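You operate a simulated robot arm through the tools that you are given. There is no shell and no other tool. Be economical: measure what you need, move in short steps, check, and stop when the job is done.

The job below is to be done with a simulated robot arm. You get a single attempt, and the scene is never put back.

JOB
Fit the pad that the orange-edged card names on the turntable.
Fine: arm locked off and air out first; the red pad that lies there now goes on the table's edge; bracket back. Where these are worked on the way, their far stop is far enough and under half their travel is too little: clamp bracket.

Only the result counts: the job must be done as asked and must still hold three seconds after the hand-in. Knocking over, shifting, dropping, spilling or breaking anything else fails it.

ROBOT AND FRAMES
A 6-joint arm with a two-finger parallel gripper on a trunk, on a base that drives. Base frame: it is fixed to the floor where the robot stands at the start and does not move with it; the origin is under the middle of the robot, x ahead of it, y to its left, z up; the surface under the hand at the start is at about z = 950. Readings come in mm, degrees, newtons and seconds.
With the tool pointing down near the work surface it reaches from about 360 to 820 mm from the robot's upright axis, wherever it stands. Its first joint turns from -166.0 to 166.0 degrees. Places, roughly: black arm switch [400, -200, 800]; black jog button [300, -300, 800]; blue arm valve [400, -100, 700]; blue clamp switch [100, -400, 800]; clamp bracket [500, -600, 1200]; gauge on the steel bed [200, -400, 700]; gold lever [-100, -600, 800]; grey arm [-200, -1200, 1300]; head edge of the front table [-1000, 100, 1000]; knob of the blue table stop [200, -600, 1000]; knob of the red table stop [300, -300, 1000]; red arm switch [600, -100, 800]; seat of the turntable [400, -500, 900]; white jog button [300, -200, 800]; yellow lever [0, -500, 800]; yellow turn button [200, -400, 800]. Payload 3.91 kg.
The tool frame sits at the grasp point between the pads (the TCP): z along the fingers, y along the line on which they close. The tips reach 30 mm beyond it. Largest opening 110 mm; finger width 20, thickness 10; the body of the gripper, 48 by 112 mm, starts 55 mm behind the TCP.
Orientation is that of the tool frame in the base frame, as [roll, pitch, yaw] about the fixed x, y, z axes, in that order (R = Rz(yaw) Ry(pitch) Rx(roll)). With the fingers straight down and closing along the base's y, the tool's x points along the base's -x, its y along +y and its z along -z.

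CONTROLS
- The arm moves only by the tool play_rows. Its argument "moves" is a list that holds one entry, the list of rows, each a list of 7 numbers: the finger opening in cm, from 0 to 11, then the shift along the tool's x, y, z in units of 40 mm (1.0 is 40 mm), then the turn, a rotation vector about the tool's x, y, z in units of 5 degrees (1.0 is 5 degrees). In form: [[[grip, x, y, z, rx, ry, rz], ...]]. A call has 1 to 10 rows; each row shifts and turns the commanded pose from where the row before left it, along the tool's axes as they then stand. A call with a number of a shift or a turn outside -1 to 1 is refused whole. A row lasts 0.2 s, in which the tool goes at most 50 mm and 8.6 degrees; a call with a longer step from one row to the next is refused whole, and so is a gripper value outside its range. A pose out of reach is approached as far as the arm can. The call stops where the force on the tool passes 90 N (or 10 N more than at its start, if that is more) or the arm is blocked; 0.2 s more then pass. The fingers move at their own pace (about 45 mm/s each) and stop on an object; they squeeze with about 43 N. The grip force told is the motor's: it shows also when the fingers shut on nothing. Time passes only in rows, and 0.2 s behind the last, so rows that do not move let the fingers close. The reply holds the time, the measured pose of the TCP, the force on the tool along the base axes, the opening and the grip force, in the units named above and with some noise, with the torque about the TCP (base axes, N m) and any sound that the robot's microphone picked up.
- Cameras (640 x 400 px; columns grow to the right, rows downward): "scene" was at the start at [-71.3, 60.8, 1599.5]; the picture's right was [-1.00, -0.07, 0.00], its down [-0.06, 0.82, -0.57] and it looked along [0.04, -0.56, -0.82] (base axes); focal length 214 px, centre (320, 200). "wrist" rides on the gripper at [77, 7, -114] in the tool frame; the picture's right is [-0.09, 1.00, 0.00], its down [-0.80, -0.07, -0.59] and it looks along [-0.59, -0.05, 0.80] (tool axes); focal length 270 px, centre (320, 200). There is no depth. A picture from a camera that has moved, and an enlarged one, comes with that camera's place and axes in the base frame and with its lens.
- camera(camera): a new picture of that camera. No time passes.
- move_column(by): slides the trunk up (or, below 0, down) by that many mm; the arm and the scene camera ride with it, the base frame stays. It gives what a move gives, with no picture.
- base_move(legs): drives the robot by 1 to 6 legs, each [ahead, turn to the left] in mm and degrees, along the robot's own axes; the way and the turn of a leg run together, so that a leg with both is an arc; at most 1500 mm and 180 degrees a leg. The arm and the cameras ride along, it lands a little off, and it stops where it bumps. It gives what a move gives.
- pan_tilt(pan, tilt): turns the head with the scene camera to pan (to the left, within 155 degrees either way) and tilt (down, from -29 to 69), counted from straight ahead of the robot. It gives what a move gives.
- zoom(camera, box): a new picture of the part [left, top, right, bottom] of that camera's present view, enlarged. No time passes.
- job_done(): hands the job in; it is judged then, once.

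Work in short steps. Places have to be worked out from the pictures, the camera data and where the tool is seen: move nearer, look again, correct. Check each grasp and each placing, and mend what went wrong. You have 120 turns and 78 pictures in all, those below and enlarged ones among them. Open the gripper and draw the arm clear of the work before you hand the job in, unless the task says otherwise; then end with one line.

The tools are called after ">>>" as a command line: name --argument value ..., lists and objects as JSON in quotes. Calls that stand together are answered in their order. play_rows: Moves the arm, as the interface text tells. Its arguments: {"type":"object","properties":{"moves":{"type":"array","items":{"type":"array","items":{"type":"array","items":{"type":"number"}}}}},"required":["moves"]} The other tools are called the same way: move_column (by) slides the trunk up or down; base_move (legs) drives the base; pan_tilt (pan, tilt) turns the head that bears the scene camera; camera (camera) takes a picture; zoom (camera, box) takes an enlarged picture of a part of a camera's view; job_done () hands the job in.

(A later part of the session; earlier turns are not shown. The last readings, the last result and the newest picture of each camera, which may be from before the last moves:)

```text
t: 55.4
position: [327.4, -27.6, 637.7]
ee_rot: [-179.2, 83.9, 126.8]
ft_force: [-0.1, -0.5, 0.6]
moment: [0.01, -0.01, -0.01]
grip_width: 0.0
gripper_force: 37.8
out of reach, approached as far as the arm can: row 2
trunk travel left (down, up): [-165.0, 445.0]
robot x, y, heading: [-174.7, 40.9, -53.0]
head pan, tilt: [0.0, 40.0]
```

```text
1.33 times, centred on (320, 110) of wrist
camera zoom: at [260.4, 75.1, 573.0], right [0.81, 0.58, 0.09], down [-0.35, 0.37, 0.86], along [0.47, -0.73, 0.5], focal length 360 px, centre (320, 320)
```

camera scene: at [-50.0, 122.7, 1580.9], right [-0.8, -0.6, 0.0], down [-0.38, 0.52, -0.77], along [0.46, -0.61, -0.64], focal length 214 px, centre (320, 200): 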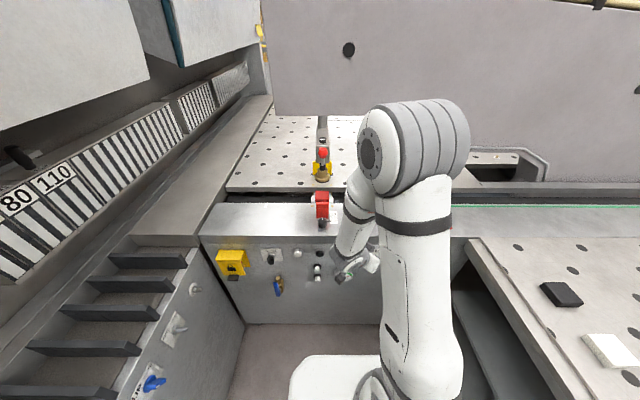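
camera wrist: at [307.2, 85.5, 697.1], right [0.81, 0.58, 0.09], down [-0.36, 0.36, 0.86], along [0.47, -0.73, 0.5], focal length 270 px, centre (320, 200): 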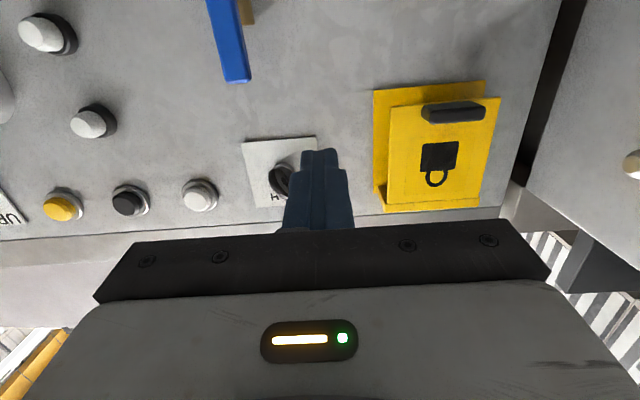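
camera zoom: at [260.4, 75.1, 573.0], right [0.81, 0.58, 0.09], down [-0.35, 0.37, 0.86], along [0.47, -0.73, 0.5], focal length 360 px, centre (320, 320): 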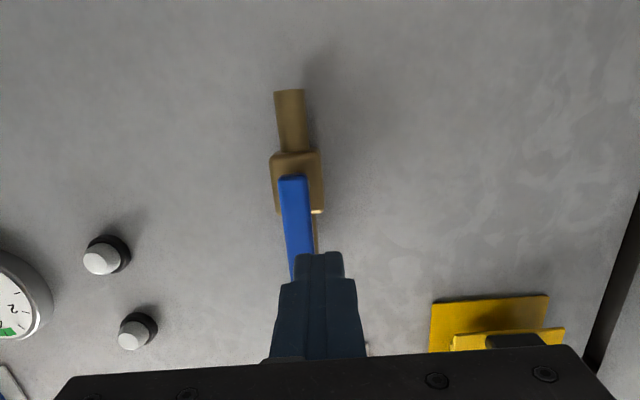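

The lever pivots at its lower end and points up; I place it at n≈344, e≈227, from z≈620 to 717. I bring the closed tips to its upper part on the left side.

>>> move_column --by 60

>>> play_rows --moves '[[[0, 0, 0.12, 0.5, 0, -0.6, 0], [0, 0, 0, 0.75, 0, -0.6, 0], [0, 0, 0, 0.75, 0, 0, 0], [0, 0, 0, 0.75, 0, 0, 0]]]'

>>> camera --camera "wrist"

```text
t: 56.4
position: [327.1, -29.0, 697.5]
ee_rot: [-179.4, 83.8, 126.8]
ft_force: [0.2, -0.4, -0.1]
moment: [0.0, 0.0, 0.01]
grip_width: 0.1
gripper_force: 37.3
trunk travel left (down, up): [-225.0, 385.0]
robot x, y, heading: [-173.3, 43.1, -53.2]
head pan, tilt: [0.0, 40.0]
```

```text
t: 57.4
position: [393.7, -114.7, 693.2]
ee_rot: [-158.5, 89.8, 147.7]
ft_force: [0.5, 0.4, -0.4]
moment: [0.02, -0.01, -0.01]
grip_width: 0.2
gripper_force: 37.6
trunk travel left (down, up): [-225.0, 385.0]
robot x, y, heading: [-176.8, 42.3, -53.2]
head pan, tilt: [0.0, 40.0]
```

```text
39 pictures are left
camera wrist: at [332.6, -16.8, 616.1], right [0.81, 0.59, 0.09], down [-0.41, 0.44, 0.8], along [0.43, -0.68, 0.59], focal length 270 px, centre (320, 200)
```

wrist: 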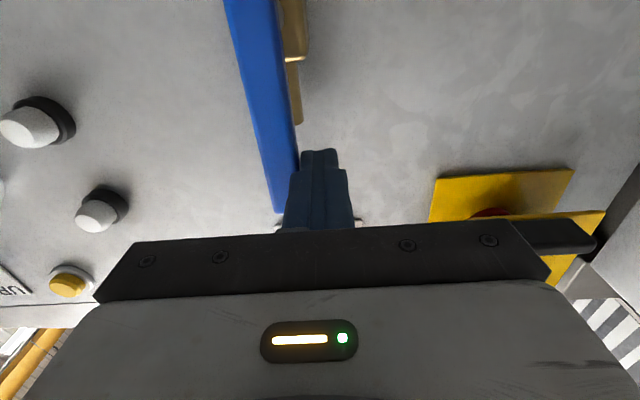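

The tip sits just left of the lever's upper part. I push it gently to the right and watch the force.

>>> play_rows --moves '[[[0, 0, -0.25, 0, 0, 0, 0], [0, 0, -0.25, 0, 0, 0, 0], [0, 0.03, -0.25, 0, 0, 0, 0]]]'

```text
t: 58.2
position: [377.6, -131.0, 697.5]
ee_rot: [-129.9, 89.6, 176.1]
ft_force: [-0.3, -0.6, -0.1]
moment: [0.03, 0.01, 0.05]
grip_width: 0.0
gripper_force: 37.6
out of reach, approached as far as the arm can: row 3
trunk travel left (down, up): [-225.0, 385.0]
robot x, y, heading: [-173.6, 43.1, -53.1]
head pan, tilt: [0.0, 40.0]
```

>>> camera --camera "wrist"

```text
38 pictures are left
camera wrist: at [315.6, -33.5, 620.6], right [0.81, 0.58, 0.08], down [-0.4, 0.44, 0.8], along [0.43, -0.68, 0.59], focal length 270 px, centre (320, 200)
```

wrist: 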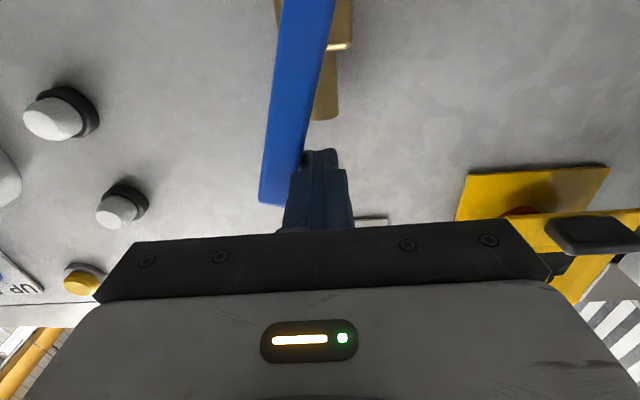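

The lever is turning. I follow its arc on to the right and down to horizontal.

>>> play_rows --moves '[[[0, 0.15, -0.36, 0, 0, 0, 0], [0, 0.18, -0.36, 0, 0, 0, 0], [0, 0.25, -0.31, 0, 0, 0, 0], [0, 0.25, -0.31, 0, 0, 0, 0], [0, 0.35, -0.2, 0, 0, 0, 0], [0, 0.38, -0.15, 0, 0, 0, 0], [0, 0.12, 0, 0, 0, 0, 0]]]'

>>> camera --camera "wrist"

>>> zoom --camera "scene" --box '[210, 180, 430, 316]'

```text
t: 59.2
position: [372.4, -143.1, 702.1]
ee_rot: [-125.1, 88.9, -178.4]
ft_force: [-24.4, 29.9, 6.5]
moment: [-0.08, 0.0, -0.47]
grip_width: 0.1
gripper_force: 37.4
out of reach, approached as far as the arm can: row 1, 2, 3, 4, 5
trunk travel left (down, up): [-225.0, 385.0]
robot x, y, heading: [-173.4, 38.2, -53.3]
head pan, tilt: [0.0, 40.0]
stopped in row 5: the force on the tool passed its limit at 96 N (the readings are from after the stop); the commanded pose is now the measured one
```

```text
37 pictures are left
camera wrist: at [308.7, -46.8, 625.4], right [0.8, 0.59, 0.07], down [-0.4, 0.44, 0.81], along [0.45, -0.68, 0.58], focal length 270 px, centre (320, 200)
```

wrist: 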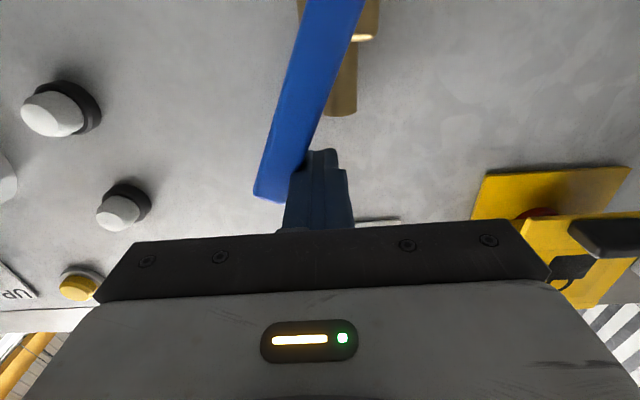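

```text
2.91 times, centred on (320, 248) of scene
camera zoom: at [-52.7, 126.2, 1271.4], right [-0.8, -0.6, 0.0], down [-0.38, 0.51, -0.77], along [0.46, -0.62, -0.64], focal length 624 px, centre (320, 60)
```

zoom: 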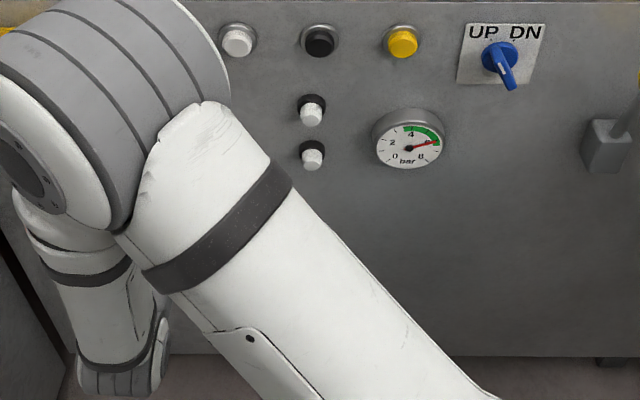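

The arm is cramped here (out-of-reach rows). I drive straight back 130 mm, which also withdraws the hand.

>>> base_move --legs '[[-130, 0]]'

>>> play_rows --moves '[[[0, 0, 0.1, 0.3, 0, 0, 0], [0, 0, 0.1, 0.3, 0, 0, 0]]]'

>>> camera --camera "wrist"

```text
t: 60.5
position: [295.9, -43.6, 700.6]
ee_rot: [-135.7, 88.9, 170.6]
ft_force: [0.7, 0.2, 0.5]
moment: [-0.02, 0.02, 0.0]
grip_width: 0.4
gripper_force: 37.4
trunk travel left (down, up): [-225.0, 385.0]
robot x, y, heading: [-252.7, 148.6, -53.2]
head pan, tilt: [0.0, 40.0]
```

```text
t: 61.1
position: [316.5, -58.5, 699.4]
ee_rot: [-134.0, 89.0, 172.3]
ft_force: [0.3, -0.4, 0.9]
moment: [-0.01, -0.02, -0.05]
grip_width: 0.0
gripper_force: 37.6
trunk travel left (down, up): [-225.0, 385.0]
robot x, y, heading: [-254.1, 147.2, -53.2]
head pan, tilt: [0.0, 40.0]
```

```text
35 pictures are left
camera wrist: at [253.3, 38.8, 622.9], right [0.8, 0.59, 0.07], down [-0.39, 0.43, 0.81], along [0.45, -0.68, 0.58], focal length 270 px, centre (320, 200)
```

wrist: 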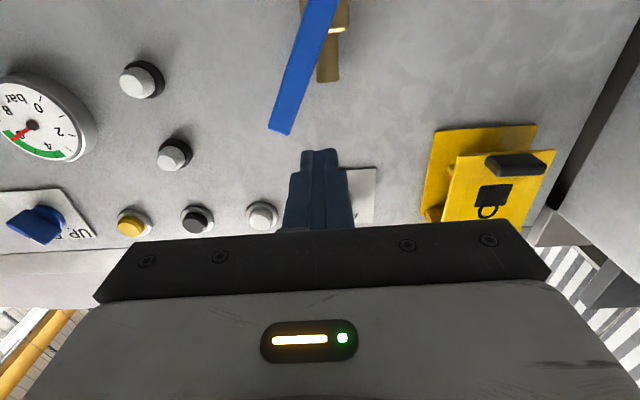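

Clear now; the lever stands at ~20° and I'm just left of it. I advance again and sweep it on.

>>> play_rows --moves '[[[0, 0, 0.1, 0.76, 0, 0, 0], [0, 0, 0, 0.76, 0, 0, 0], [0, 0, 0, 0.76, 0, 0, 0]]]'

>>> play_rows --moves '[[[0, 0.15, -0.36, 0, 0, 0, 0], [0, 0.18, -0.36, 0, 0, 0, 0], [0, 0.25, -0.31, 0, 0, 0, 0], [0, 0.25, -0.31, 0, 0, 0, 0], [0, 0.35, -0.2, 0, 0, 0, 0], [0, 0.38, -0.15, 0, 0, 0, 0], [0, 0.12, 0, 0, 0, 0, 0]]]'

>>> camera --camera "wrist"

```text
t: 61.9
position: [372.0, -130.4, 696.3]
ee_rot: [-135.9, 89.0, 170.4]
ft_force: [-0.5, 0.0, -0.4]
moment: [0.0, 0.0, -0.03]
grip_width: 0.2
gripper_force: 37.7
trunk travel left (down, up): [-225.0, 385.0]
robot x, y, heading: [-250.7, 148.9, -53.2]
head pan, tilt: [0.0, 40.0]
```

```text
t: 63.5
position: [336.0, -170.5, 643.8]
ee_rot: [-125.2, 88.5, -179.1]
ft_force: [1.1, 0.1, 0.1]
moment: [0.04, -0.01, -0.01]
grip_width: 0.2
gripper_force: 37.1
out of reach, approached as far as the arm can: row 5, 6
trunk travel left (down, up): [-225.0, 385.0]
robot x, y, heading: [-250.6, 143.6, -53.5]
head pan, tilt: [0.0, 40.0]
```

```text
34 pictures are left
camera wrist: at [272.6, -72.7, 567.4], right [0.81, 0.59, 0.07], down [-0.39, 0.44, 0.81], along [0.45, -0.68, 0.58], focal length 270 px, centre (320, 200)
```

wrist: 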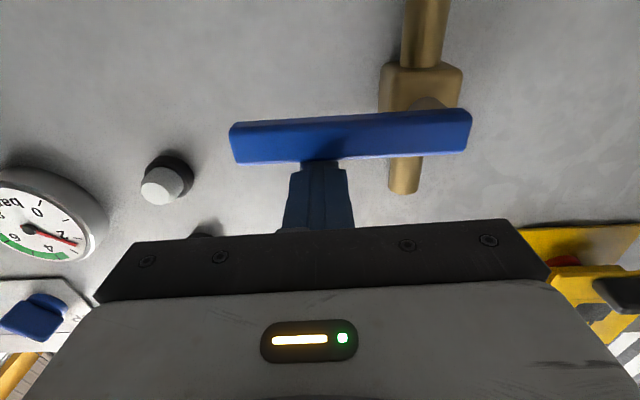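

The lever is horizontal and the gauge is falling. A small extra nudge down, then back off and check the gauge.

>>> play_rows --moves '[[[0, 0.12, 0, 0, 0, 0, 0], [0, 0.1, 0, 0, 0, 0, 0]]]'

>>> play_rows --moves '[[[0, -0.4, 0, -0.1, 0, 0, 0], [0, -0.5, 0, -0.8, 0, 0, 0], [0, -0.2, 0, -1, 0, 0, 0], [0, 0, 0, 0, 0, 0, 0], [0, 0, 0, 0, 0, 0, 0]]]'

>>> camera --camera "wrist"

```text
t: 64.1
position: [339.0, -169.8, 641.5]
ee_rot: [-113.4, 89.0, -167.5]
ft_force: [-10.3, 0.0, 22.8]
moment: [0.2, -0.11, 0.11]
grip_width: 0.2
gripper_force: 37.9
out of reach, approached as far as the arm can: row 1
trunk travel left (down, up): [-225.0, 385.0]
robot x, y, heading: [-252.5, 148.6, -53.0]
head pan, tilt: [0.0, 40.0]
```

```text
t: 65.3
position: [307.7, -111.9, 688.1]
ee_rot: [-127.2, 88.6, 178.9]
ft_force: [0.5, 0.2, -0.1]
moment: [0.02, 0.01, 0.0]
grip_width: 0.0
gripper_force: 37.6
out of reach, approached as far as the arm can: row 3
trunk travel left (down, up): [-225.0, 385.0]
robot x, y, heading: [-254.9, 145.3, -53.3]
head pan, tilt: [0.0, 40.0]
```

```text
33 pictures are left
camera wrist: at [243.6, -14.8, 612.5], right [0.81, 0.59, 0.07], down [-0.39, 0.44, 0.81], along [0.45, -0.68, 0.58], focal length 270 px, centre (320, 200)
```

wrist: 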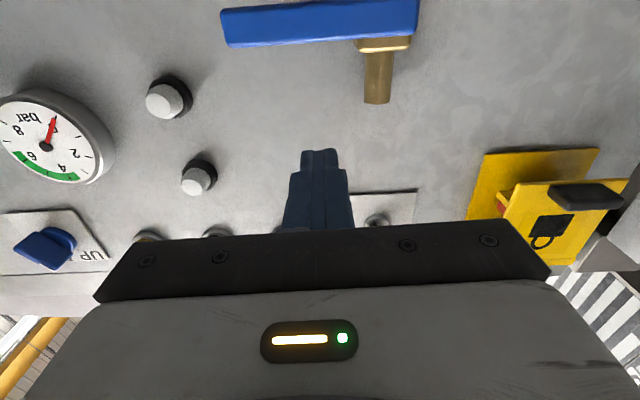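

Air is out (gauge 0). Now I raise the trunk and turn the tool down to look at the turntable and clamp.

>>> move_column --by 380

>>> play_rows --moves '[[[0, 0, 0, 0, 0, 1, 0], [0, 0, 0, 0, 0, 1, 0], [0, 0, 0, 0, 0, 1, 0], [0, 0, 0, 0, 0, 1, 0], [0, 0, 0, 0, 0, 1, 0], [0, 0, 0, 0, 0, 1, 0], [0, 0, 0, 0, 0, 1, 0], [0, 0, 0, 0, 0, 1, 0], [0, 0, 0, 0, 0, 1, 0]]]'

>>> play_rows --moves '[[[11, 0, 0, -0.5, 0, 1, 0], [11, 0, 0, -0.5, 0, 1, 0], [11, 0, 0, -0.5, 0, 1, 0], [11, 0, 0, -0.5, 0, 1, 0], [11, 0, 0, -0.5, 0, 1, 0], [11, 0, 0, -0.5, 0, 1, 0], [11, 0, 0, -0.5, 0, 1, 0], [11, 0, 0, -0.5, 0, 1, 0], [11, 0, 0, -0.5, 0, 0.7, 0]]]'

>>> base_move --legs '[[150, 0]]'

>>> camera --camera "wrist"

>>> camera --camera "scene"

```text
t: 69.0
position: [306.6, -112.5, 1069.0]
ee_rot: [-127.2, 88.5, 178.9]
ft_force: [0.3, -0.2, 0.0]
moment: [0.0, -0.01, 0.0]
grip_width: 0.0
gripper_force: 38.1
trunk travel left (down, up): [-605.0, 5.0]
robot x, y, heading: [-249.6, 146.2, -53.3]
head pan, tilt: [0.0, 40.0]
```

```text
t: 71.0
position: [307.2, -112.2, 1067.3]
ee_rot: [-178.5, 44.0, 127.4]
ft_force: [-1.0, 0.5, 0.5]
moment: [-0.02, 0.02, 0.02]
grip_width: 0.0
gripper_force: 37.7
trunk travel left (down, up): [-605.0, 5.0]
robot x, y, heading: [-250.3, 146.3, -53.3]
head pan, tilt: [0.0, 40.0]
```

```text
t: 73.0
position: [267.0, -50.3, 1226.8]
ee_rot: [-178.8, 0.4, 126.2]
ft_force: [-0.4, 1.1, 0.2]
moment: [0.02, 0.03, 0.02]
grip_width: 110.2
gripper_force: 0.1
trunk travel left (down, up): [-605.0, 5.0]
robot x, y, heading: [-253.4, 147.5, -53.1]
head pan, tilt: [0.0, 40.0]
```

```text
t: 74.3
position: [355.2, -171.3, 1225.9]
ee_rot: [-178.8, 0.6, 126.1]
ft_force: [0.6, 0.6, 0.7]
moment: [0.03, -0.02, -0.01]
grip_width: 110.0
gripper_force: 0.0
trunk travel left (down, up): [-605.0, 5.0]
robot x, y, heading: [-167.8, 27.6, -53.0]
head pan, tilt: [0.0, 40.0]
```

```text
32 pictures are left
camera wrist: at [316.8, -101.4, 1339.9], right [0.86, 0.52, -0.02], down [0.42, -0.68, 0.6], along [0.3, -0.53, -0.8], focal length 270 px, centre (320, 200)
```

wrist: 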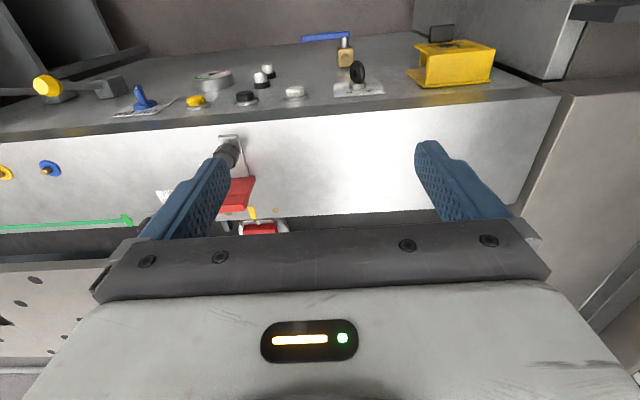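

```text
31 pictures are left
camera scene: at [-39.7, 108.6, 1650.9], right [-0.8, -0.6, 0.0], down [-0.38, 0.52, -0.77], along [0.46, -0.61, -0.64], focal length 214 px, centre (320, 200)
```

scene: 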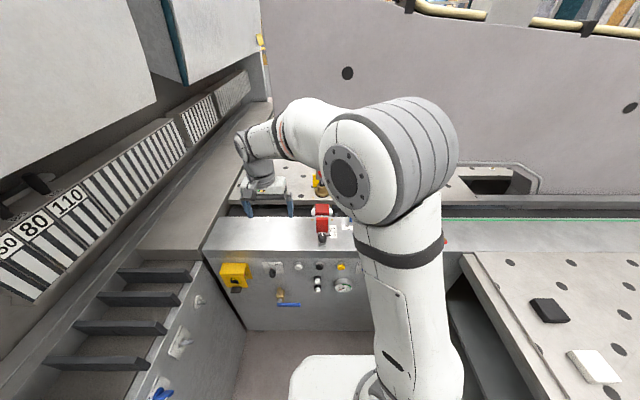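

>>> zoom --camera "scene" --box '[270, 150, 366, 246]'

>>> play_rows --moves '[[[11, 0.6, -0.5, -0.7, 0, 0, 0], [11, 0.6, -0.5, -0.7, 0, 0, 0], [11, 0.2, -0.5, -0.9, 0, 0, 0], [11, 0, -0.5, -0.9, 0, 0, 0], [11, 0, -0.5, -0.5, 0, 0, 0]]]'

>>> camera --camera "wrist"

```text
4.17 times, centred on (318, 198) of scene
camera zoom: at [-39.7, 108.6, 1650.9], right [-0.8, -0.6, 0.0], down [-0.38, 0.52, -0.77], along [0.46, -0.61, -0.64], focal length 894 px, centre (328, 208)
```

zoom: 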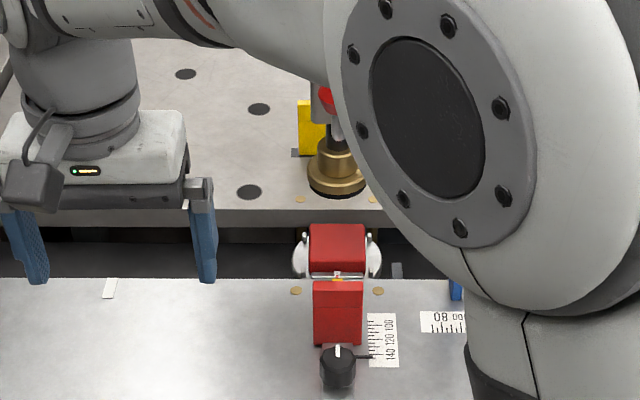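

```text
t: 75.5
position: [242.3, -179.4, 1374.8]
ee_rot: [-178.7, 0.5, 126.1]
ft_force: [-0.8, -0.4, -1.1]
moment: [0.01, 0.02, 0.03]
grip_width: 109.9
gripper_force: 0.1
trunk travel left (down, up): [-605.0, 5.0]
robot x, y, heading: [-165.4, 27.4, -53.4]
head pan, tilt: [0.0, 40.0]
```

```text
29 pictures are left
camera wrist: at [203.5, -109.3, 1487.2], right [0.86, 0.52, -0.02], down [0.42, -0.68, 0.6], along [0.3, -0.53, -0.8], focal length 270 px, centre (320, 200)
```

wrist: 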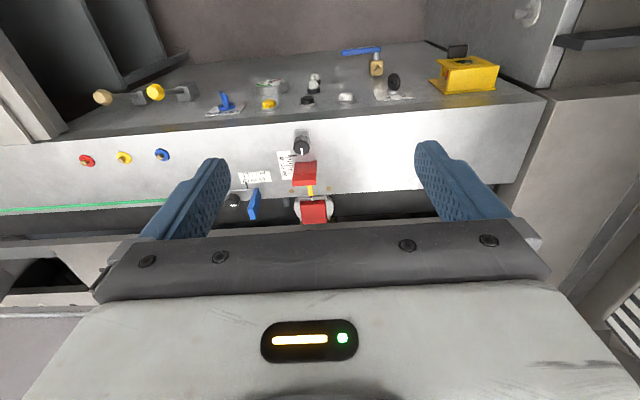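

Pad at about n=650, e=25. To see the clamp bracket I swing the hand to the right out of the scene camera's line.

>>> play_rows --moves '[[[11, 0, -1, 0, 0, 0, 0], [11, 0, -1, 0, 0, 0, 0], [11, 0, -1, 0, 0, 0, 0], [11, 0, -1, 0, 0, 0, 0], [11, 0, -1, 0, 0, 0, 0], [11, 0, -1, 0, 0, 0, 0], [11, 0, -1, 0, 0, 0, 0], [11, 0, -1, 0, 0, 0, 0], [11, 0, -1, 0, 0, 0, 0], [11, 0, -1, 0, 0, 0, 0]]]'

>>> zoom --camera "scene" --box '[260, 120, 400, 240]'

```text
t: 77.7
position: [-82.2, -415.4, 1384.1]
ee_rot: [-178.9, 0.4, 126.1]
ft_force: [-0.3, 0.5, 0.2]
moment: [-0.03, 0.0, -0.01]
grip_width: 109.8
gripper_force: 0.1
trunk travel left (down, up): [-605.0, 5.0]
robot x, y, heading: [-165.5, 29.0, -53.3]
head pan, tilt: [0.0, 40.0]
```

```text
3.33 times, centred on (330, 180) of scene
camera zoom: at [-41.5, 109.2, 1651.0], right [-0.8, -0.6, 0.0], down [-0.38, 0.52, -0.77], along [0.46, -0.61, -0.64], focal length 715 px, centre (287, 267)
```

zoom: 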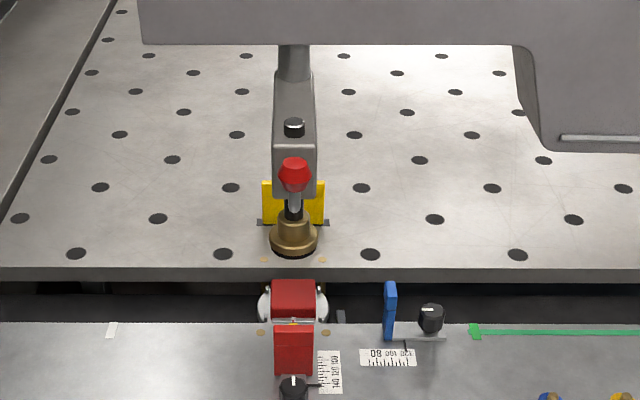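

The brass foot hangs above the seat (n≈646, z≈1066), red knob at n≈540, z≈1238. I zoom on the bracket to understand its joint.

>>> zoom --camera "scene" --box '[295, 125, 355, 190]'

>>> zoom --camera "wrist" --box '[320, 0, 640, 220]'

```text
6.15 times, centred on (325, 158) of scene
camera zoom: at [-41.5, 109.2, 1651.0], right [-0.8, -0.6, 0.0], down [-0.38, 0.52, -0.77], along [0.46, -0.61, -0.64], focal length 1320 px, centre (289, 462)
```

zoom: 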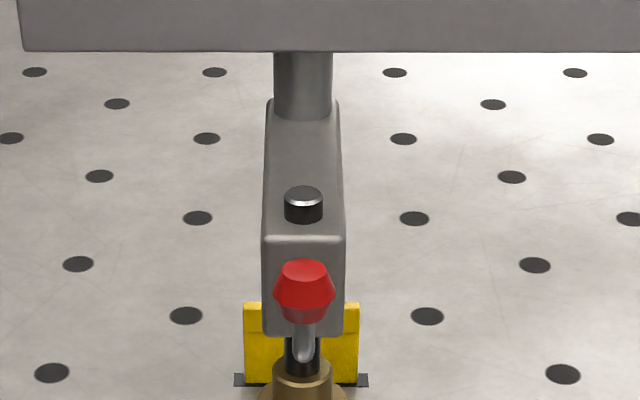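

```text
1.82 times, centred on (480, 110) of wrist
camera zoom: at [-120.7, -346.3, 1497.6], right [0.86, 0.52, -0.02], down [0.42, -0.68, 0.6], along [0.3, -0.52, -0.8], focal length 491 px, centre (29, 364)
```

zoom: 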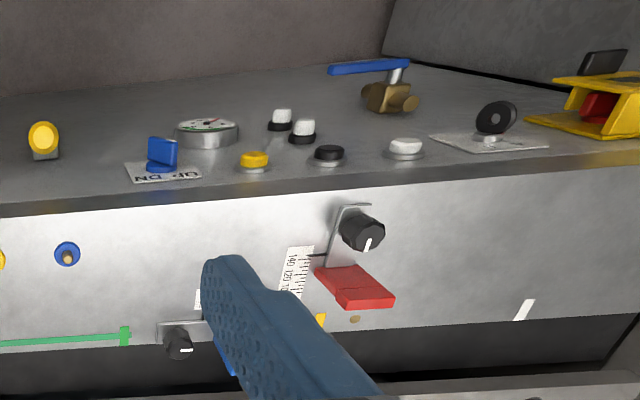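

The bracket is a horizontal arm from a round post (n≈870) under the machine head, so it should swing sideways on the post; the red knob (n≈540, e≈26, z≈1238) is its handle. I drive forward for reach, then bring the closed fingers to the right side of the knob.

>>> base_move --legs '[[110, 0]]'

>>> play_rows --moves '[[[0, -0.4, 0.88, 0, 0, 0, 0], [0, -0.4, 0.88, 0, 0, 0, 0], [0, -0.4, 0.88, 0, 0, 0, 0], [0, -0.4, 0.88, 0, 0, 0, 0], [0, -0.4, 0.88, 0, 0, 0, 0], [0, -0.4, 0.88, 0, 0, 0, 0], [0, -0.4, 0.88, 0, 0, 0, 0], [0, -0.4, 0.5, 0.2, 0, 0, 0]]]'

>>> camera --camera "scene"

```text
t: 78.9
position: [-12.5, -506.8, 1384.5]
ee_rot: [-178.8, 0.5, 126.1]
ft_force: [0.7, 0.4, -0.8]
moment: [0.02, 0.01, -0.03]
grip_width: 110.0
gripper_force: 0.0
trunk travel left (down, up): [-605.0, 5.0]
robot x, y, heading: [-99.6, -56.9, -53.1]
head pan, tilt: [0.0, 40.0]
```

```text
t: 80.7
position: [276.3, -454.0, 1370.9]
ee_rot: [-178.9, 0.6, 126.1]
ft_force: [0.4, -0.2, -0.4]
moment: [0.01, -0.02, -0.01]
grip_width: 0.0
gripper_force: 37.9
trunk travel left (down, up): [-605.0, 5.0]
robot x, y, heading: [-93.5, -64.7, -53.2]
head pan, tilt: [0.0, 40.0]
```

```text
25 pictures are left
camera scene: at [27.1, 19.6, 1650.9], right [-0.8, -0.6, 0.0], down [-0.38, 0.52, -0.77], along [0.46, -0.61, -0.64], focal length 214 px, centre (320, 200)
```

scene: 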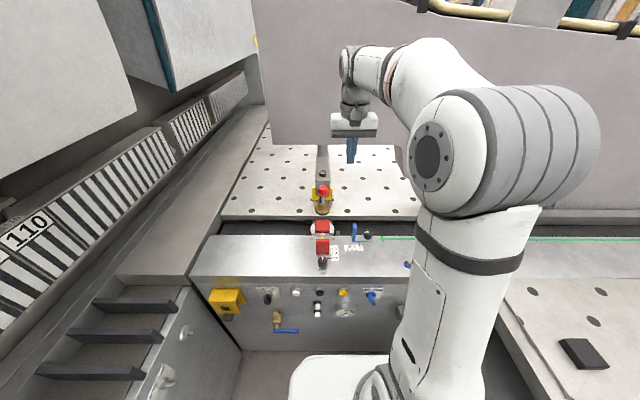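

Now I descend beside the knob.

>>> play_rows --moves '[[[0, -0.1, 0.15, 0.7, 0, 0, 0], [0, -0.1, 0.15, 0.7, 0, 0, 0], [0, 0, 0, 0.7, 0, 0, 0], [0, 0, 0, 0.7, 0, 0, 0]]]'

>>> zoom --camera "scene" --box '[270, 90, 430, 240]'

```text
t: 81.7
position: [289.0, -452.5, 1260.0]
ee_rot: [-178.7, 0.6, 126.1]
ft_force: [0.0, -0.4, 0.7]
moment: [0.0, 0.0, 0.01]
grip_width: 0.3
gripper_force: 38.3
trunk travel left (down, up): [-605.0, 5.0]
robot x, y, heading: [-98.7, -58.7, -53.4]
head pan, tilt: [0.0, 40.0]
```

```text
2.67 times, centred on (350, 165) of scene
camera zoom: at [26.5, 19.9, 1651.0], right [-0.8, -0.6, 0.0], down [-0.38, 0.52, -0.77], along [0.46, -0.61, -0.64], focal length 572 px, centre (240, 293)
```

zoom: 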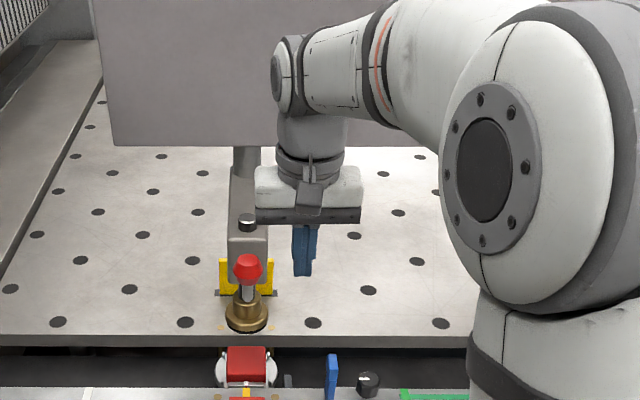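

The knob is confirmed at n≈539, z≈1239; my tips are to its right at the same depth. I push it left gently and watch the force.

>>> play_rows --moves '[[[0, 0, 0.5, 0, 0, 0, 0], [0, 0, 0.5, 0, 0, 0, 0], [0, 0, 0.3, 0, 0, 0, 0], [0, 0, 0.3, 0, 0, 0, 0]]]'

>>> zoom --camera "scene" --box '[270, 90, 430, 240]'

```text
t: 82.7
position: [327.5, -425.6, 1260.1]
ee_rot: [-178.5, 0.6, 125.8]
ft_force: [-60.8, -37.7, -2.6]
moment: [-1.1, 1.84, -0.63]
grip_width: 0.2
gripper_force: 37.9
trunk travel left (down, up): [-605.0, 5.0]
robot x, y, heading: [-99.2, -61.3, -53.5]
head pan, tilt: [0.0, 40.0]
```

```text
2.67 times, centred on (350, 165) of scene
camera zoom: at [14.7, 13.0, 1652.2], right [-0.8, -0.6, -0.01], down [-0.38, 0.52, -0.77], along [0.46, -0.61, -0.64], focal length 572 px, centre (240, 293)
```

zoom: 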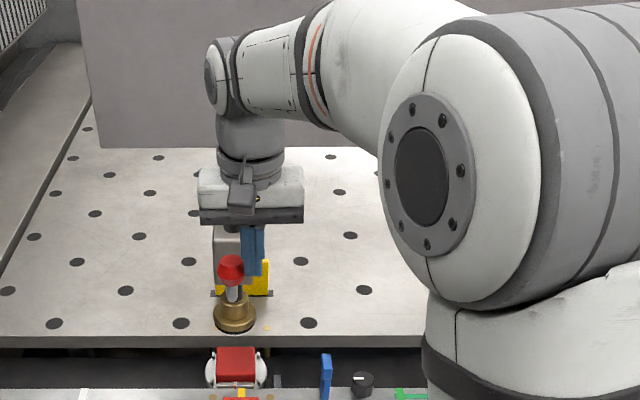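

It resists at ~70 N leftward, so likely its stop is that side. I back off, lift over and try the other direction.

>>> play_rows --moves '[[[0, 0, -0.6, 0, 0, 0, 0], [0, 0, -0.3, -0.9, 0, 0, 0], [0, 0, 0, -1, 0, 0, 0], [0, 0, 0.7, 0, 0, 0, 0], [0, 0, 0.9, 0, 0, 0, 0], [0, 0, 0.9, 0, 0, 0, 0], [0, 0, 0, 1, 0, 0, 0], [0, 0, 0, 0.9, 0, 0, 0]]]'

>>> play_rows --moves '[[[0, 0, -0.3, 0, 0, 0, 0], [0, 0, -0.3, 0, 0, 0, 0], [0, 0, -0.3, 0, 0, 0, 0], [0, 0, -0.3, 0, 0, 0, 0]]]'

>>> zoom --camera "scene" --box '[270, 90, 430, 240]'

```text
t: 84.5
position: [394.5, -376.7, 1259.3]
ee_rot: [-178.8, 0.6, 126.1]
ft_force: [0.1, 0.2, -0.4]
moment: [0.0, 0.04, 0.01]
grip_width: 0.0
gripper_force: 38.0
trunk travel left (down, up): [-605.0, 5.0]
robot x, y, heading: [-98.5, -61.6, -53.2]
head pan, tilt: [0.0, 40.0]
```

```text
t: 85.5
position: [355.2, -403.6, 1260.3]
ee_rot: [-178.8, 0.6, 126.2]
ft_force: [0.7, 0.8, 1.5]
moment: [0.01, -0.01, -0.01]
grip_width: 0.0
gripper_force: 37.5
trunk travel left (down, up): [-605.0, 5.0]
robot x, y, heading: [-98.4, -58.1, -53.3]
head pan, tilt: [0.0, 40.0]
```

```text
2.67 times, centred on (350, 165) of scene
camera zoom: at [25.9, 20.5, 1651.0], right [-0.8, -0.6, 0.0], down [-0.38, 0.52, -0.77], along [0.46, -0.61, -0.64], focal length 572 px, centre (240, 293)
```

zoom: 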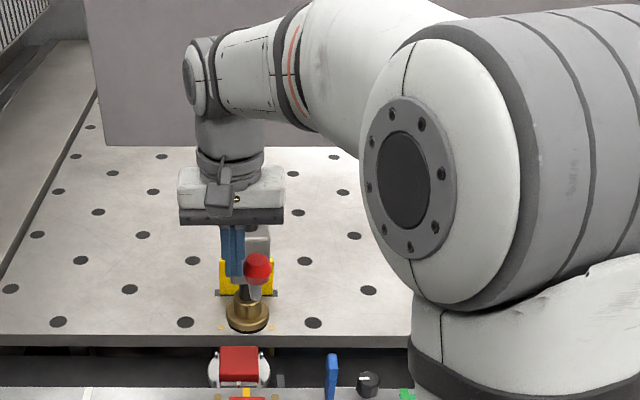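

The knob moves right freely, turning about the brass spindle's axis. I follow that arc about (n=646, e=26) further.

>>> play_rows --moves '[[[0, -0.05, -0.57, 0, 0, 0, 0], [0, -0.05, -0.57, 0, 0, 0, 0], [0, -0.2, -0.44, 0, 0, 0, 0], [0, -0.2, -0.44, 0, 0, 0, 0]]]'

>>> zoom --camera "scene" --box '[270, 90, 430, 240]'

```text
t: 86.5
position: [301.2, -470.3, 1259.1]
ee_rot: [-178.8, 0.5, 126.0]
ft_force: [-0.4, -0.3, 0.0]
moment: [0.01, -0.03, -0.01]
grip_width: 0.1
gripper_force: 37.6
trunk travel left (down, up): [-605.0, 5.0]
robot x, y, heading: [-97.3, -58.5, -53.2]
head pan, tilt: [0.0, 40.0]
```

```text
2.67 times, centred on (350, 165) of scene
camera zoom: at [26.0, 19.7, 1651.0], right [-0.8, -0.6, 0.0], down [-0.38, 0.52, -0.77], along [0.46, -0.61, -0.64], focal length 572 px, centre (240, 293)
```

zoom: 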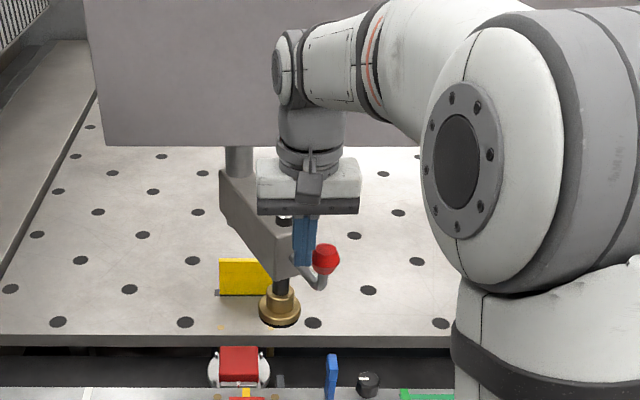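

The bracket swings about its post (pivot n≈780, e≈26), now ~23° open. I continue the arc to about 65°, watching force.

>>> play_rows --moves '[[[0, -0.25, -0.82, 0, 0, 0, 0], [0, -0.35, -0.82, 0, 0, 0, 0], [0, -0.33, -0.41, 0, 0, 0, 0], [0, -0.33, -0.41, 0, 0, 0, 0], [0, -0.39, -0.35, 0, 0, 0, 0], [0, -0.39, -0.35, 0, 0, 0, 0], [0, -0.5, -0.35, 0, 0, 0, 0]]]'

>>> camera --camera "scene"

```text
t: 88.1
position: [249.3, -637.9, 1264.2]
ee_rot: [-178.8, 0.5, 126.2]
ft_force: [0.2, -0.5, 0.7]
moment: [-0.01, 0.0, 0.03]
grip_width: 0.0
gripper_force: 37.4
trunk travel left (down, up): [-605.0, 5.0]
robot x, y, heading: [-100.8, -63.4, -53.3]
head pan, tilt: [0.0, 40.0]
```

```text
20 pictures are left
camera scene: at [26.9, 18.7, 1651.0], right [-0.8, -0.6, 0.0], down [-0.38, 0.52, -0.77], along [0.46, -0.61, -0.64], focal length 214 px, centre (320, 200)
```

scene: 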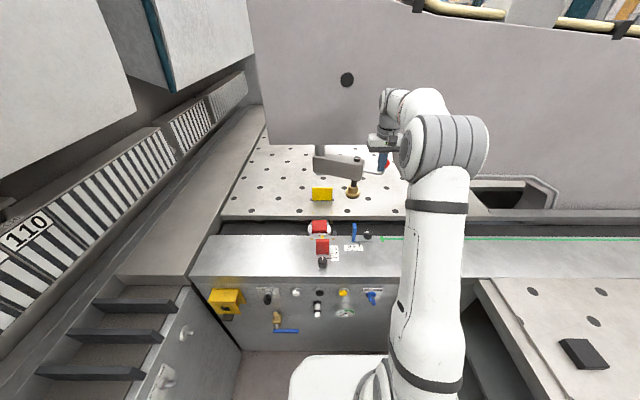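

Bracket is ~65° open with no resistance. I push a bit more to be safely past half travel or to find the stop.

>>> play_rows --moves '[[[0, -0.45, -0.25, 0, 0, 0, 0], [0, -0.45, -0.2, 0, 0, 0, 0]]]'

```text
t: 88.7
position: [255.9, -673.4, 1264.8]
ee_rot: [-178.8, 0.5, 126.1]
ft_force: [-0.4, 0.1, -0.1]
moment: [-0.02, -0.01, 0.0]
grip_width: 0.0
gripper_force: 37.5
trunk travel left (down, up): [-605.0, 5.0]
robot x, y, heading: [-93.4, -60.3, -53.5]
head pan, tilt: [0.0, 40.0]
```

Now past 75°. I withdraw, go above the seat with the gripper open and look down on the pad.

>>> play_rows --moves '[[[0, 0.9, 0, -0.2, 0, 0, 0], [11, 0.6, 0.5, -0.3, 0, 0, 0], [11, 0, 1, 0, 0, 0, 0], [11, 0, 1, 0, 0, 0, 0], [11, 0, 1, 0, 0, 0, 0], [11, 0, 1, 0, 0, 0, 0], [11, -0.1, 1, 0.5, 0, 0, 0], [11, 0, 0, 1, 0, 0, 0], [11, 0, 0, 1, 0, 0, 0], [11, 0, 0, 1, 0, 0, 0]]]'

>>> camera --camera "wrist"

```text
t: 90.9
position: [395.6, -497.8, 1138.4]
ee_rot: [-178.8, 0.6, 126.1]
ft_force: [0.4, 0.4, 0.8]
moment: [0.01, 0.02, 0.0]
grip_width: 110.2
gripper_force: 0.0
trunk travel left (down, up): [-605.0, 5.0]
robot x, y, heading: [-94.9, -58.2, -53.3]
head pan, tilt: [0.0, 40.0]
```

```text
19 pictures are left
camera wrist: at [357.8, -428.9, 1251.7], right [0.86, 0.52, -0.02], down [0.42, -0.68, 0.6], along [0.3, -0.53, -0.8], focal length 270 px, centre (320, 200)
```

wrist: 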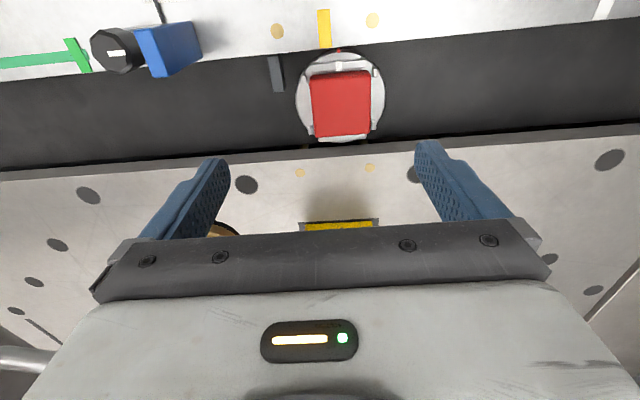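

>>> zoom --camera "wrist" --box '[270, 40, 410, 160]'

```text
3.33 times, centred on (340, 100) of wrist
camera zoom: at [357.8, -428.9, 1251.7], right [0.86, 0.52, -0.02], down [0.42, -0.68, 0.6], along [0.3, -0.53, -0.8], focal length 901 px, centre (253, 533)
```

zoom: 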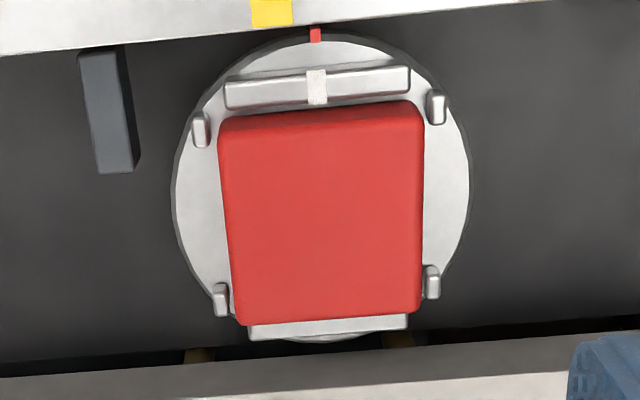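

The pad (≈66 mm) sits between a near bar, far bar and four side pegs; mid-sides are free for the fingers. I centre over it and descend partway.

>>> play_rows --moves '[[[11, -0.2, 0.25, 0.8, 0, 0, 0], [11, -0.21, 0.25, 0.8, 0, 0, 0], [11, 0, 0, 0.8, 0, 0, 0], [11, 0, 0, 0.8, 0, 0, 0], [11, 0, 0, 0.3, 0, 0, 0]]]'

>>> zoom --camera "wrist" --box '[180, 60, 460, 235]'

```text
t: 92.1
position: [420.0, -506.4, 999.8]
ee_rot: [-178.7, 0.6, 126.0]
ft_force: [-0.4, 0.2, 0.0]
moment: [0.04, 0.01, 0.01]
grip_width: 109.7
gripper_force: 0.1
trunk travel left (down, up): [-605.0, 5.0]
robot x, y, heading: [-96.2, -59.0, -53.4]
head pan, tilt: [0.0, 40.0]
```

```text
2.29 times, centred on (320, 148) of wrist
camera zoom: at [381.9, -437.9, 1113.1], right [0.86, 0.52, -0.02], down [0.42, -0.68, 0.6], along [0.3, -0.53, -0.8], focal length 618 px, centre (320, 320)
```

zoom: 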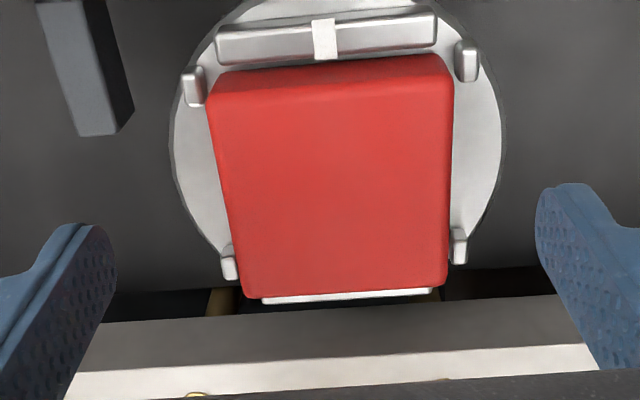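

Pad top at z≈955, centre n≈649. I correct 8 mm back, descend and grip.

>>> play_rows --moves '[[[11, 0.2, 0.08, 0.3, 0, 0, 0], [11, 0, 0, 0.5, 0, 0, 0], [5, 0, 0, 0, 0, 0, 0], [5, 0, 0, 0, 0, 0, 0], [5, 0, 0, 0, 0, 0, 0], [5, 0, 0, 0, 0, 0, 0], [5, 0, 0, 0, 0, 0, 0]]]'

>>> zoom --camera "wrist" --box '[180, 60, 460, 235]'

```text
t: 93.7
position: [419.4, -498.3, 967.9]
ee_rot: [-178.8, 0.5, 126.1]
ft_force: [-0.6, -0.3, -0.4]
moment: [-0.01, 0.05, 0.02]
grip_width: 65.3
gripper_force: 42.8
trunk travel left (down, up): [-605.0, 5.0]
robot x, y, heading: [-97.4, -61.1, -53.3]
head pan, tilt: [0.0, 40.0]
```

```text
2.29 times, centred on (320, 148) of wrist
camera zoom: at [380.4, -429.2, 1081.0], right [0.86, 0.52, -0.02], down [0.42, -0.68, 0.6], along [0.3, -0.53, -0.8], focal length 618 px, centre (320, 320)
```

zoom: 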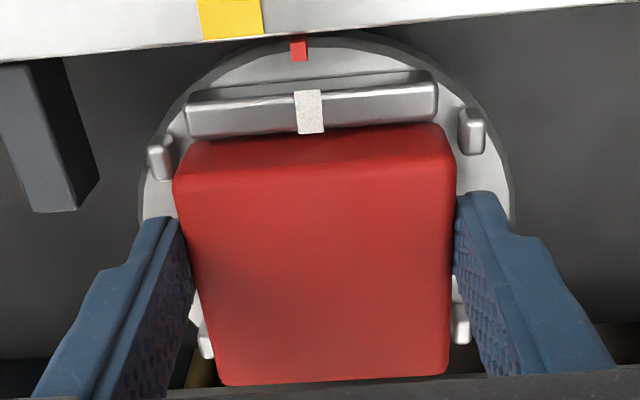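

Red pad is held (65.3 mm). I lift it straight up, draw back, and drive back toward the table's head edge.

>>> play_rows --moves '[[[5, 0, 0, -0.3, 0, 0, 0], [5, 0, 0, -0.7, 0, 0, 0], [5, 0, 0, -1, 0, 0, 0], [5, 0, 0, -1, 0, 0, 0], [5, 0, 0, -1, 0, 0, 0], [5, 0.6, 0, -0.7, 0, 0, 0], [5, 1, 0, 0, 0, 0, 0], [5, 1, 0, 0, 0, 0, 0], [5, 1, 0, 0, 0, 0, 0], [5, 1, 0, 0, 0, 0, 0]]]'

>>> base_move --legs '[[-600, 0]]'

>>> pan_tilt --pan -90 --tilt 45

>>> camera --camera "scene"

```text
t: 95.9
position: [309.6, -344.1, 1156.0]
ee_rot: [-178.8, 0.7, 126.1]
ft_force: [-0.2, 0.0, -0.5]
moment: [0.04, 0.02, 0.0]
grip_width: 65.0
gripper_force: 42.8
trunk travel left (down, up): [-605.0, 5.0]
robot x, y, heading: [-97.6, -62.2, -53.1]
head pan, tilt: [0.0, 40.0]
```

```text
t: 99.4
position: [-55.8, 146.6, 1154.9]
ee_rot: [-178.8, 0.6, 126.4]
ft_force: [-0.7, 0.0, -1.6]
moment: [-0.04, 0.01, -0.02]
grip_width: 65.0
gripper_force: 43.1
trunk travel left (down, up): [-605.0, 5.0]
robot x, y, heading: [-461.9, 427.9, -52.9]
head pan, tilt: [0.0, 40.0]
```

```text
t: 101.0
position: [-54.3, 147.4, 1155.0]
ee_rot: [-178.8, 0.7, 126.5]
ft_force: [-0.3, 0.4, -1.0]
moment: [0.07, 0.02, -0.02]
grip_width: 65.2
gripper_force: 42.5
trunk travel left (down, up): [-605.0, 5.0]
robot x, y, heading: [-467.3, 430.1, -52.7]
head pan, tilt: [-90.0, 45.0]
```

```text
15 pictures are left
camera scene: at [-457.3, 529.1, 1643.7], right [-0.61, 0.8, 0.0], down [0.56, 0.43, -0.71], along [-0.56, -0.43, -0.71], focal length 214 px, centre (320, 200)
```

scene: 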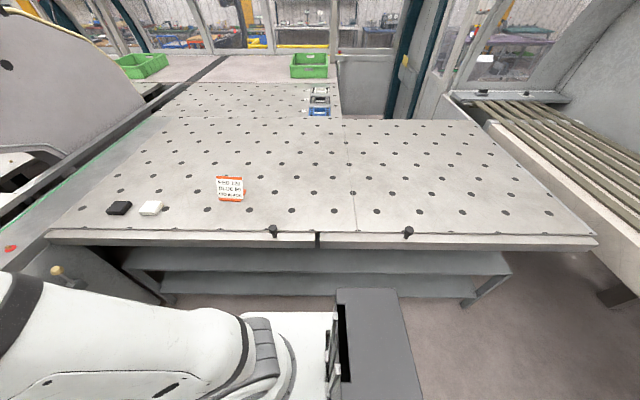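

The table's front edge is at e≈-560; I judge the named head-edge place near (-962,132). I turn the base so the held pad swings over there.

>>> base_move --legs '[[0, -115]]'

>>> play_rows --moves '[[[5, -0.66, 0.22, 0.5, 0, 0, 0], [5, -0.66, 0.22, 0.5, 0, 0, 0], [5, -0.66, 0.22, 0.5, 0, 0, 0]]]'

>>> camera --camera "wrist"

```text
t: 105.5
position: [-847.3, 115.6, 1157.1]
ee_rot: [-178.9, 0.5, 20.2]
ft_force: [-0.8, 0.1, -1.0]
moment: [-0.02, -0.06, -0.04]
grip_width: 65.4
gripper_force: 42.6
trunk travel left (down, up): [-605.0, 5.0]
robot x, y, heading: [-445.1, 393.3, -156.7]
head pan, tilt: [-90.0, 45.0]
stopped in leg 1: the robot was blocked; the commanded pose is now the measured one
```

```text
t: 106.3
position: [-913.0, 65.1, 1093.7]
ee_rot: [-178.9, 0.5, 20.2]
ft_force: [-0.3, -0.1, -1.9]
moment: [0.04, -0.03, 0.02]
grip_width: 65.3
gripper_force: 42.8
trunk travel left (down, up): [-605.0, 5.0]
robot x, y, heading: [-445.1, 388.4, -156.5]
head pan, tilt: [-90.0, 45.0]
```

```text
14 pictures are left
camera wrist: at [-836.2, 83.4, 1207.1], right [0.26, -0.97, -0.02], down [-0.77, -0.22, 0.6], along [-0.59, -0.14, -0.8], focal length 270 px, centre (320, 200)
```

wrist: 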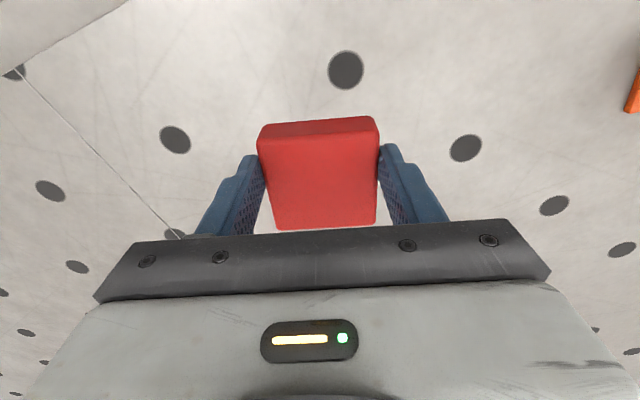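

Base stopped a bit early but the pad is already over the table, ~80 mm from the target. I shift sideways and descend near the surface.

>>> play_rows --moves '[[[5, -0.19, -0.7, 0.4, 0, 0, 0], [5, -0.19, -0.7, 0.4, 0, 0, 0], [5, -0.19, -0.6, 0.5, 0, 0, 0], [5, 0, 0, 0.4, 0, 0, 0], [5, 0, 0, 0.2, 0, 0, 0]]]'

>>> camera --camera "wrist"

```text
t: 107.5
position: [-962.4, 132.4, 1022.3]
ee_rot: [-178.8, 0.5, 20.2]
ft_force: [0.4, 0.4, -1.4]
moment: [0.01, -0.02, 0.0]
grip_width: 65.1
gripper_force: 42.7
trunk travel left (down, up): [-605.0, 5.0]
robot x, y, heading: [-445.0, 391.6, -156.8]
head pan, tilt: [-90.0, 45.0]
```

```text
13 pictures are left
camera wrist: at [-884.6, 150.3, 1135.1], right [0.26, -0.97, -0.02], down [-0.77, -0.22, 0.6], along [-0.59, -0.14, -0.8], focal length 270 px, centre (320, 200)
```

wrist: 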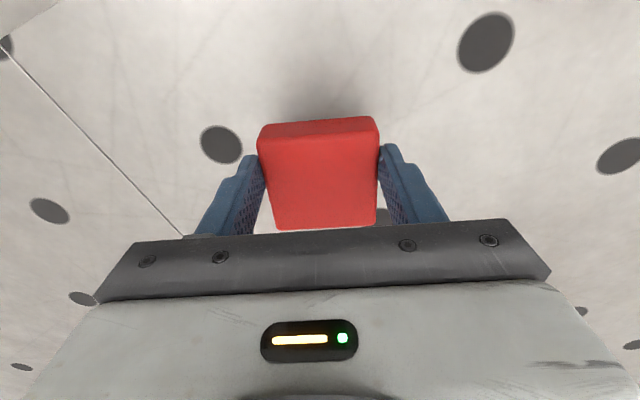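

>>> play_rows --moves '[[[5, 0, 0, 0.2, 0, 0, 0], [5, 0, 0, 0.2, 0, 0, 0], [5, 0, 0, 0.15, 0, 0, 0]]]'

>>> play_rows --moves '[[[5, 0, 0, 0.1, 0, 0, 0], [5, 0, 0, 0.1, 0, 0, 0]]]'

```text
t: 108.3
position: [-961.3, 130.9, 997.7]
ee_rot: [-178.9, 0.5, 20.3]
ft_force: [0.7, 0.4, -1.0]
moment: [0.01, -0.02, -0.01]
grip_width: 65.2
gripper_force: 43.4
trunk travel left (down, up): [-605.0, 5.0]
robot x, y, heading: [-447.0, 391.8, -157.0]
head pan, tilt: [-90.0, 45.0]
```

```text
t: 108.9
position: [-963.7, 131.1, 991.7]
ee_rot: [-178.8, 0.7, 20.2]
ft_force: [1.0, -2.0, 12.1]
moment: [-0.41, -0.38, 0.03]
grip_width: 65.3
gripper_force: 43.0
trunk travel left (down, up): [-605.0, 5.0]
robot x, y, heading: [-445.7, 393.0, -156.8]
head pan, tilt: [-90.0, 45.0]
```

Contact at z≈992. I release and rise.

>>> play_rows --moves '[[[8, 0, 0, 0, 0, 0, 0], [8, 0, 0, 0, 0, 0, 0], [9, 0, 0, -0.3, 0, 0, 0], [10, 0, 0, -0.8, 0, 0, 0], [11, 0, 0, -1, 0, 0, 0], [11, 0, 0, -1, 0, 0, 0], [11, 0, 0, -1, 0, 0, 0]]]'

>>> camera --camera "wrist"

```text
t: 110.5
position: [-959.8, 126.1, 1156.9]
ee_rot: [-178.8, 0.5, 20.2]
ft_force: [-0.1, 0.8, -0.1]
moment: [-0.01, 0.0, -0.01]
grip_width: 110.0
gripper_force: 0.0
trunk travel left (down, up): [-605.0, 5.0]
robot x, y, heading: [-445.1, 393.0, -156.7]
head pan, tilt: [-90.0, 45.0]
```

```text
12 pictures are left
camera wrist: at [-882.5, 144.8, 1270.4], right [0.26, -0.97, -0.02], down [-0.77, -0.22, 0.6], along [-0.59, -0.14, -0.8], focal length 270 px, centre (320, 200)
```

wrist: 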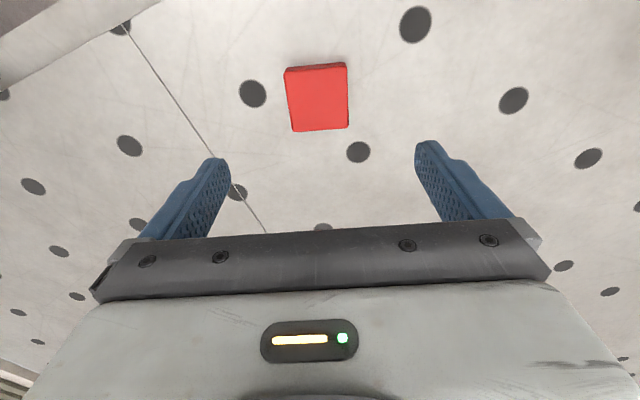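

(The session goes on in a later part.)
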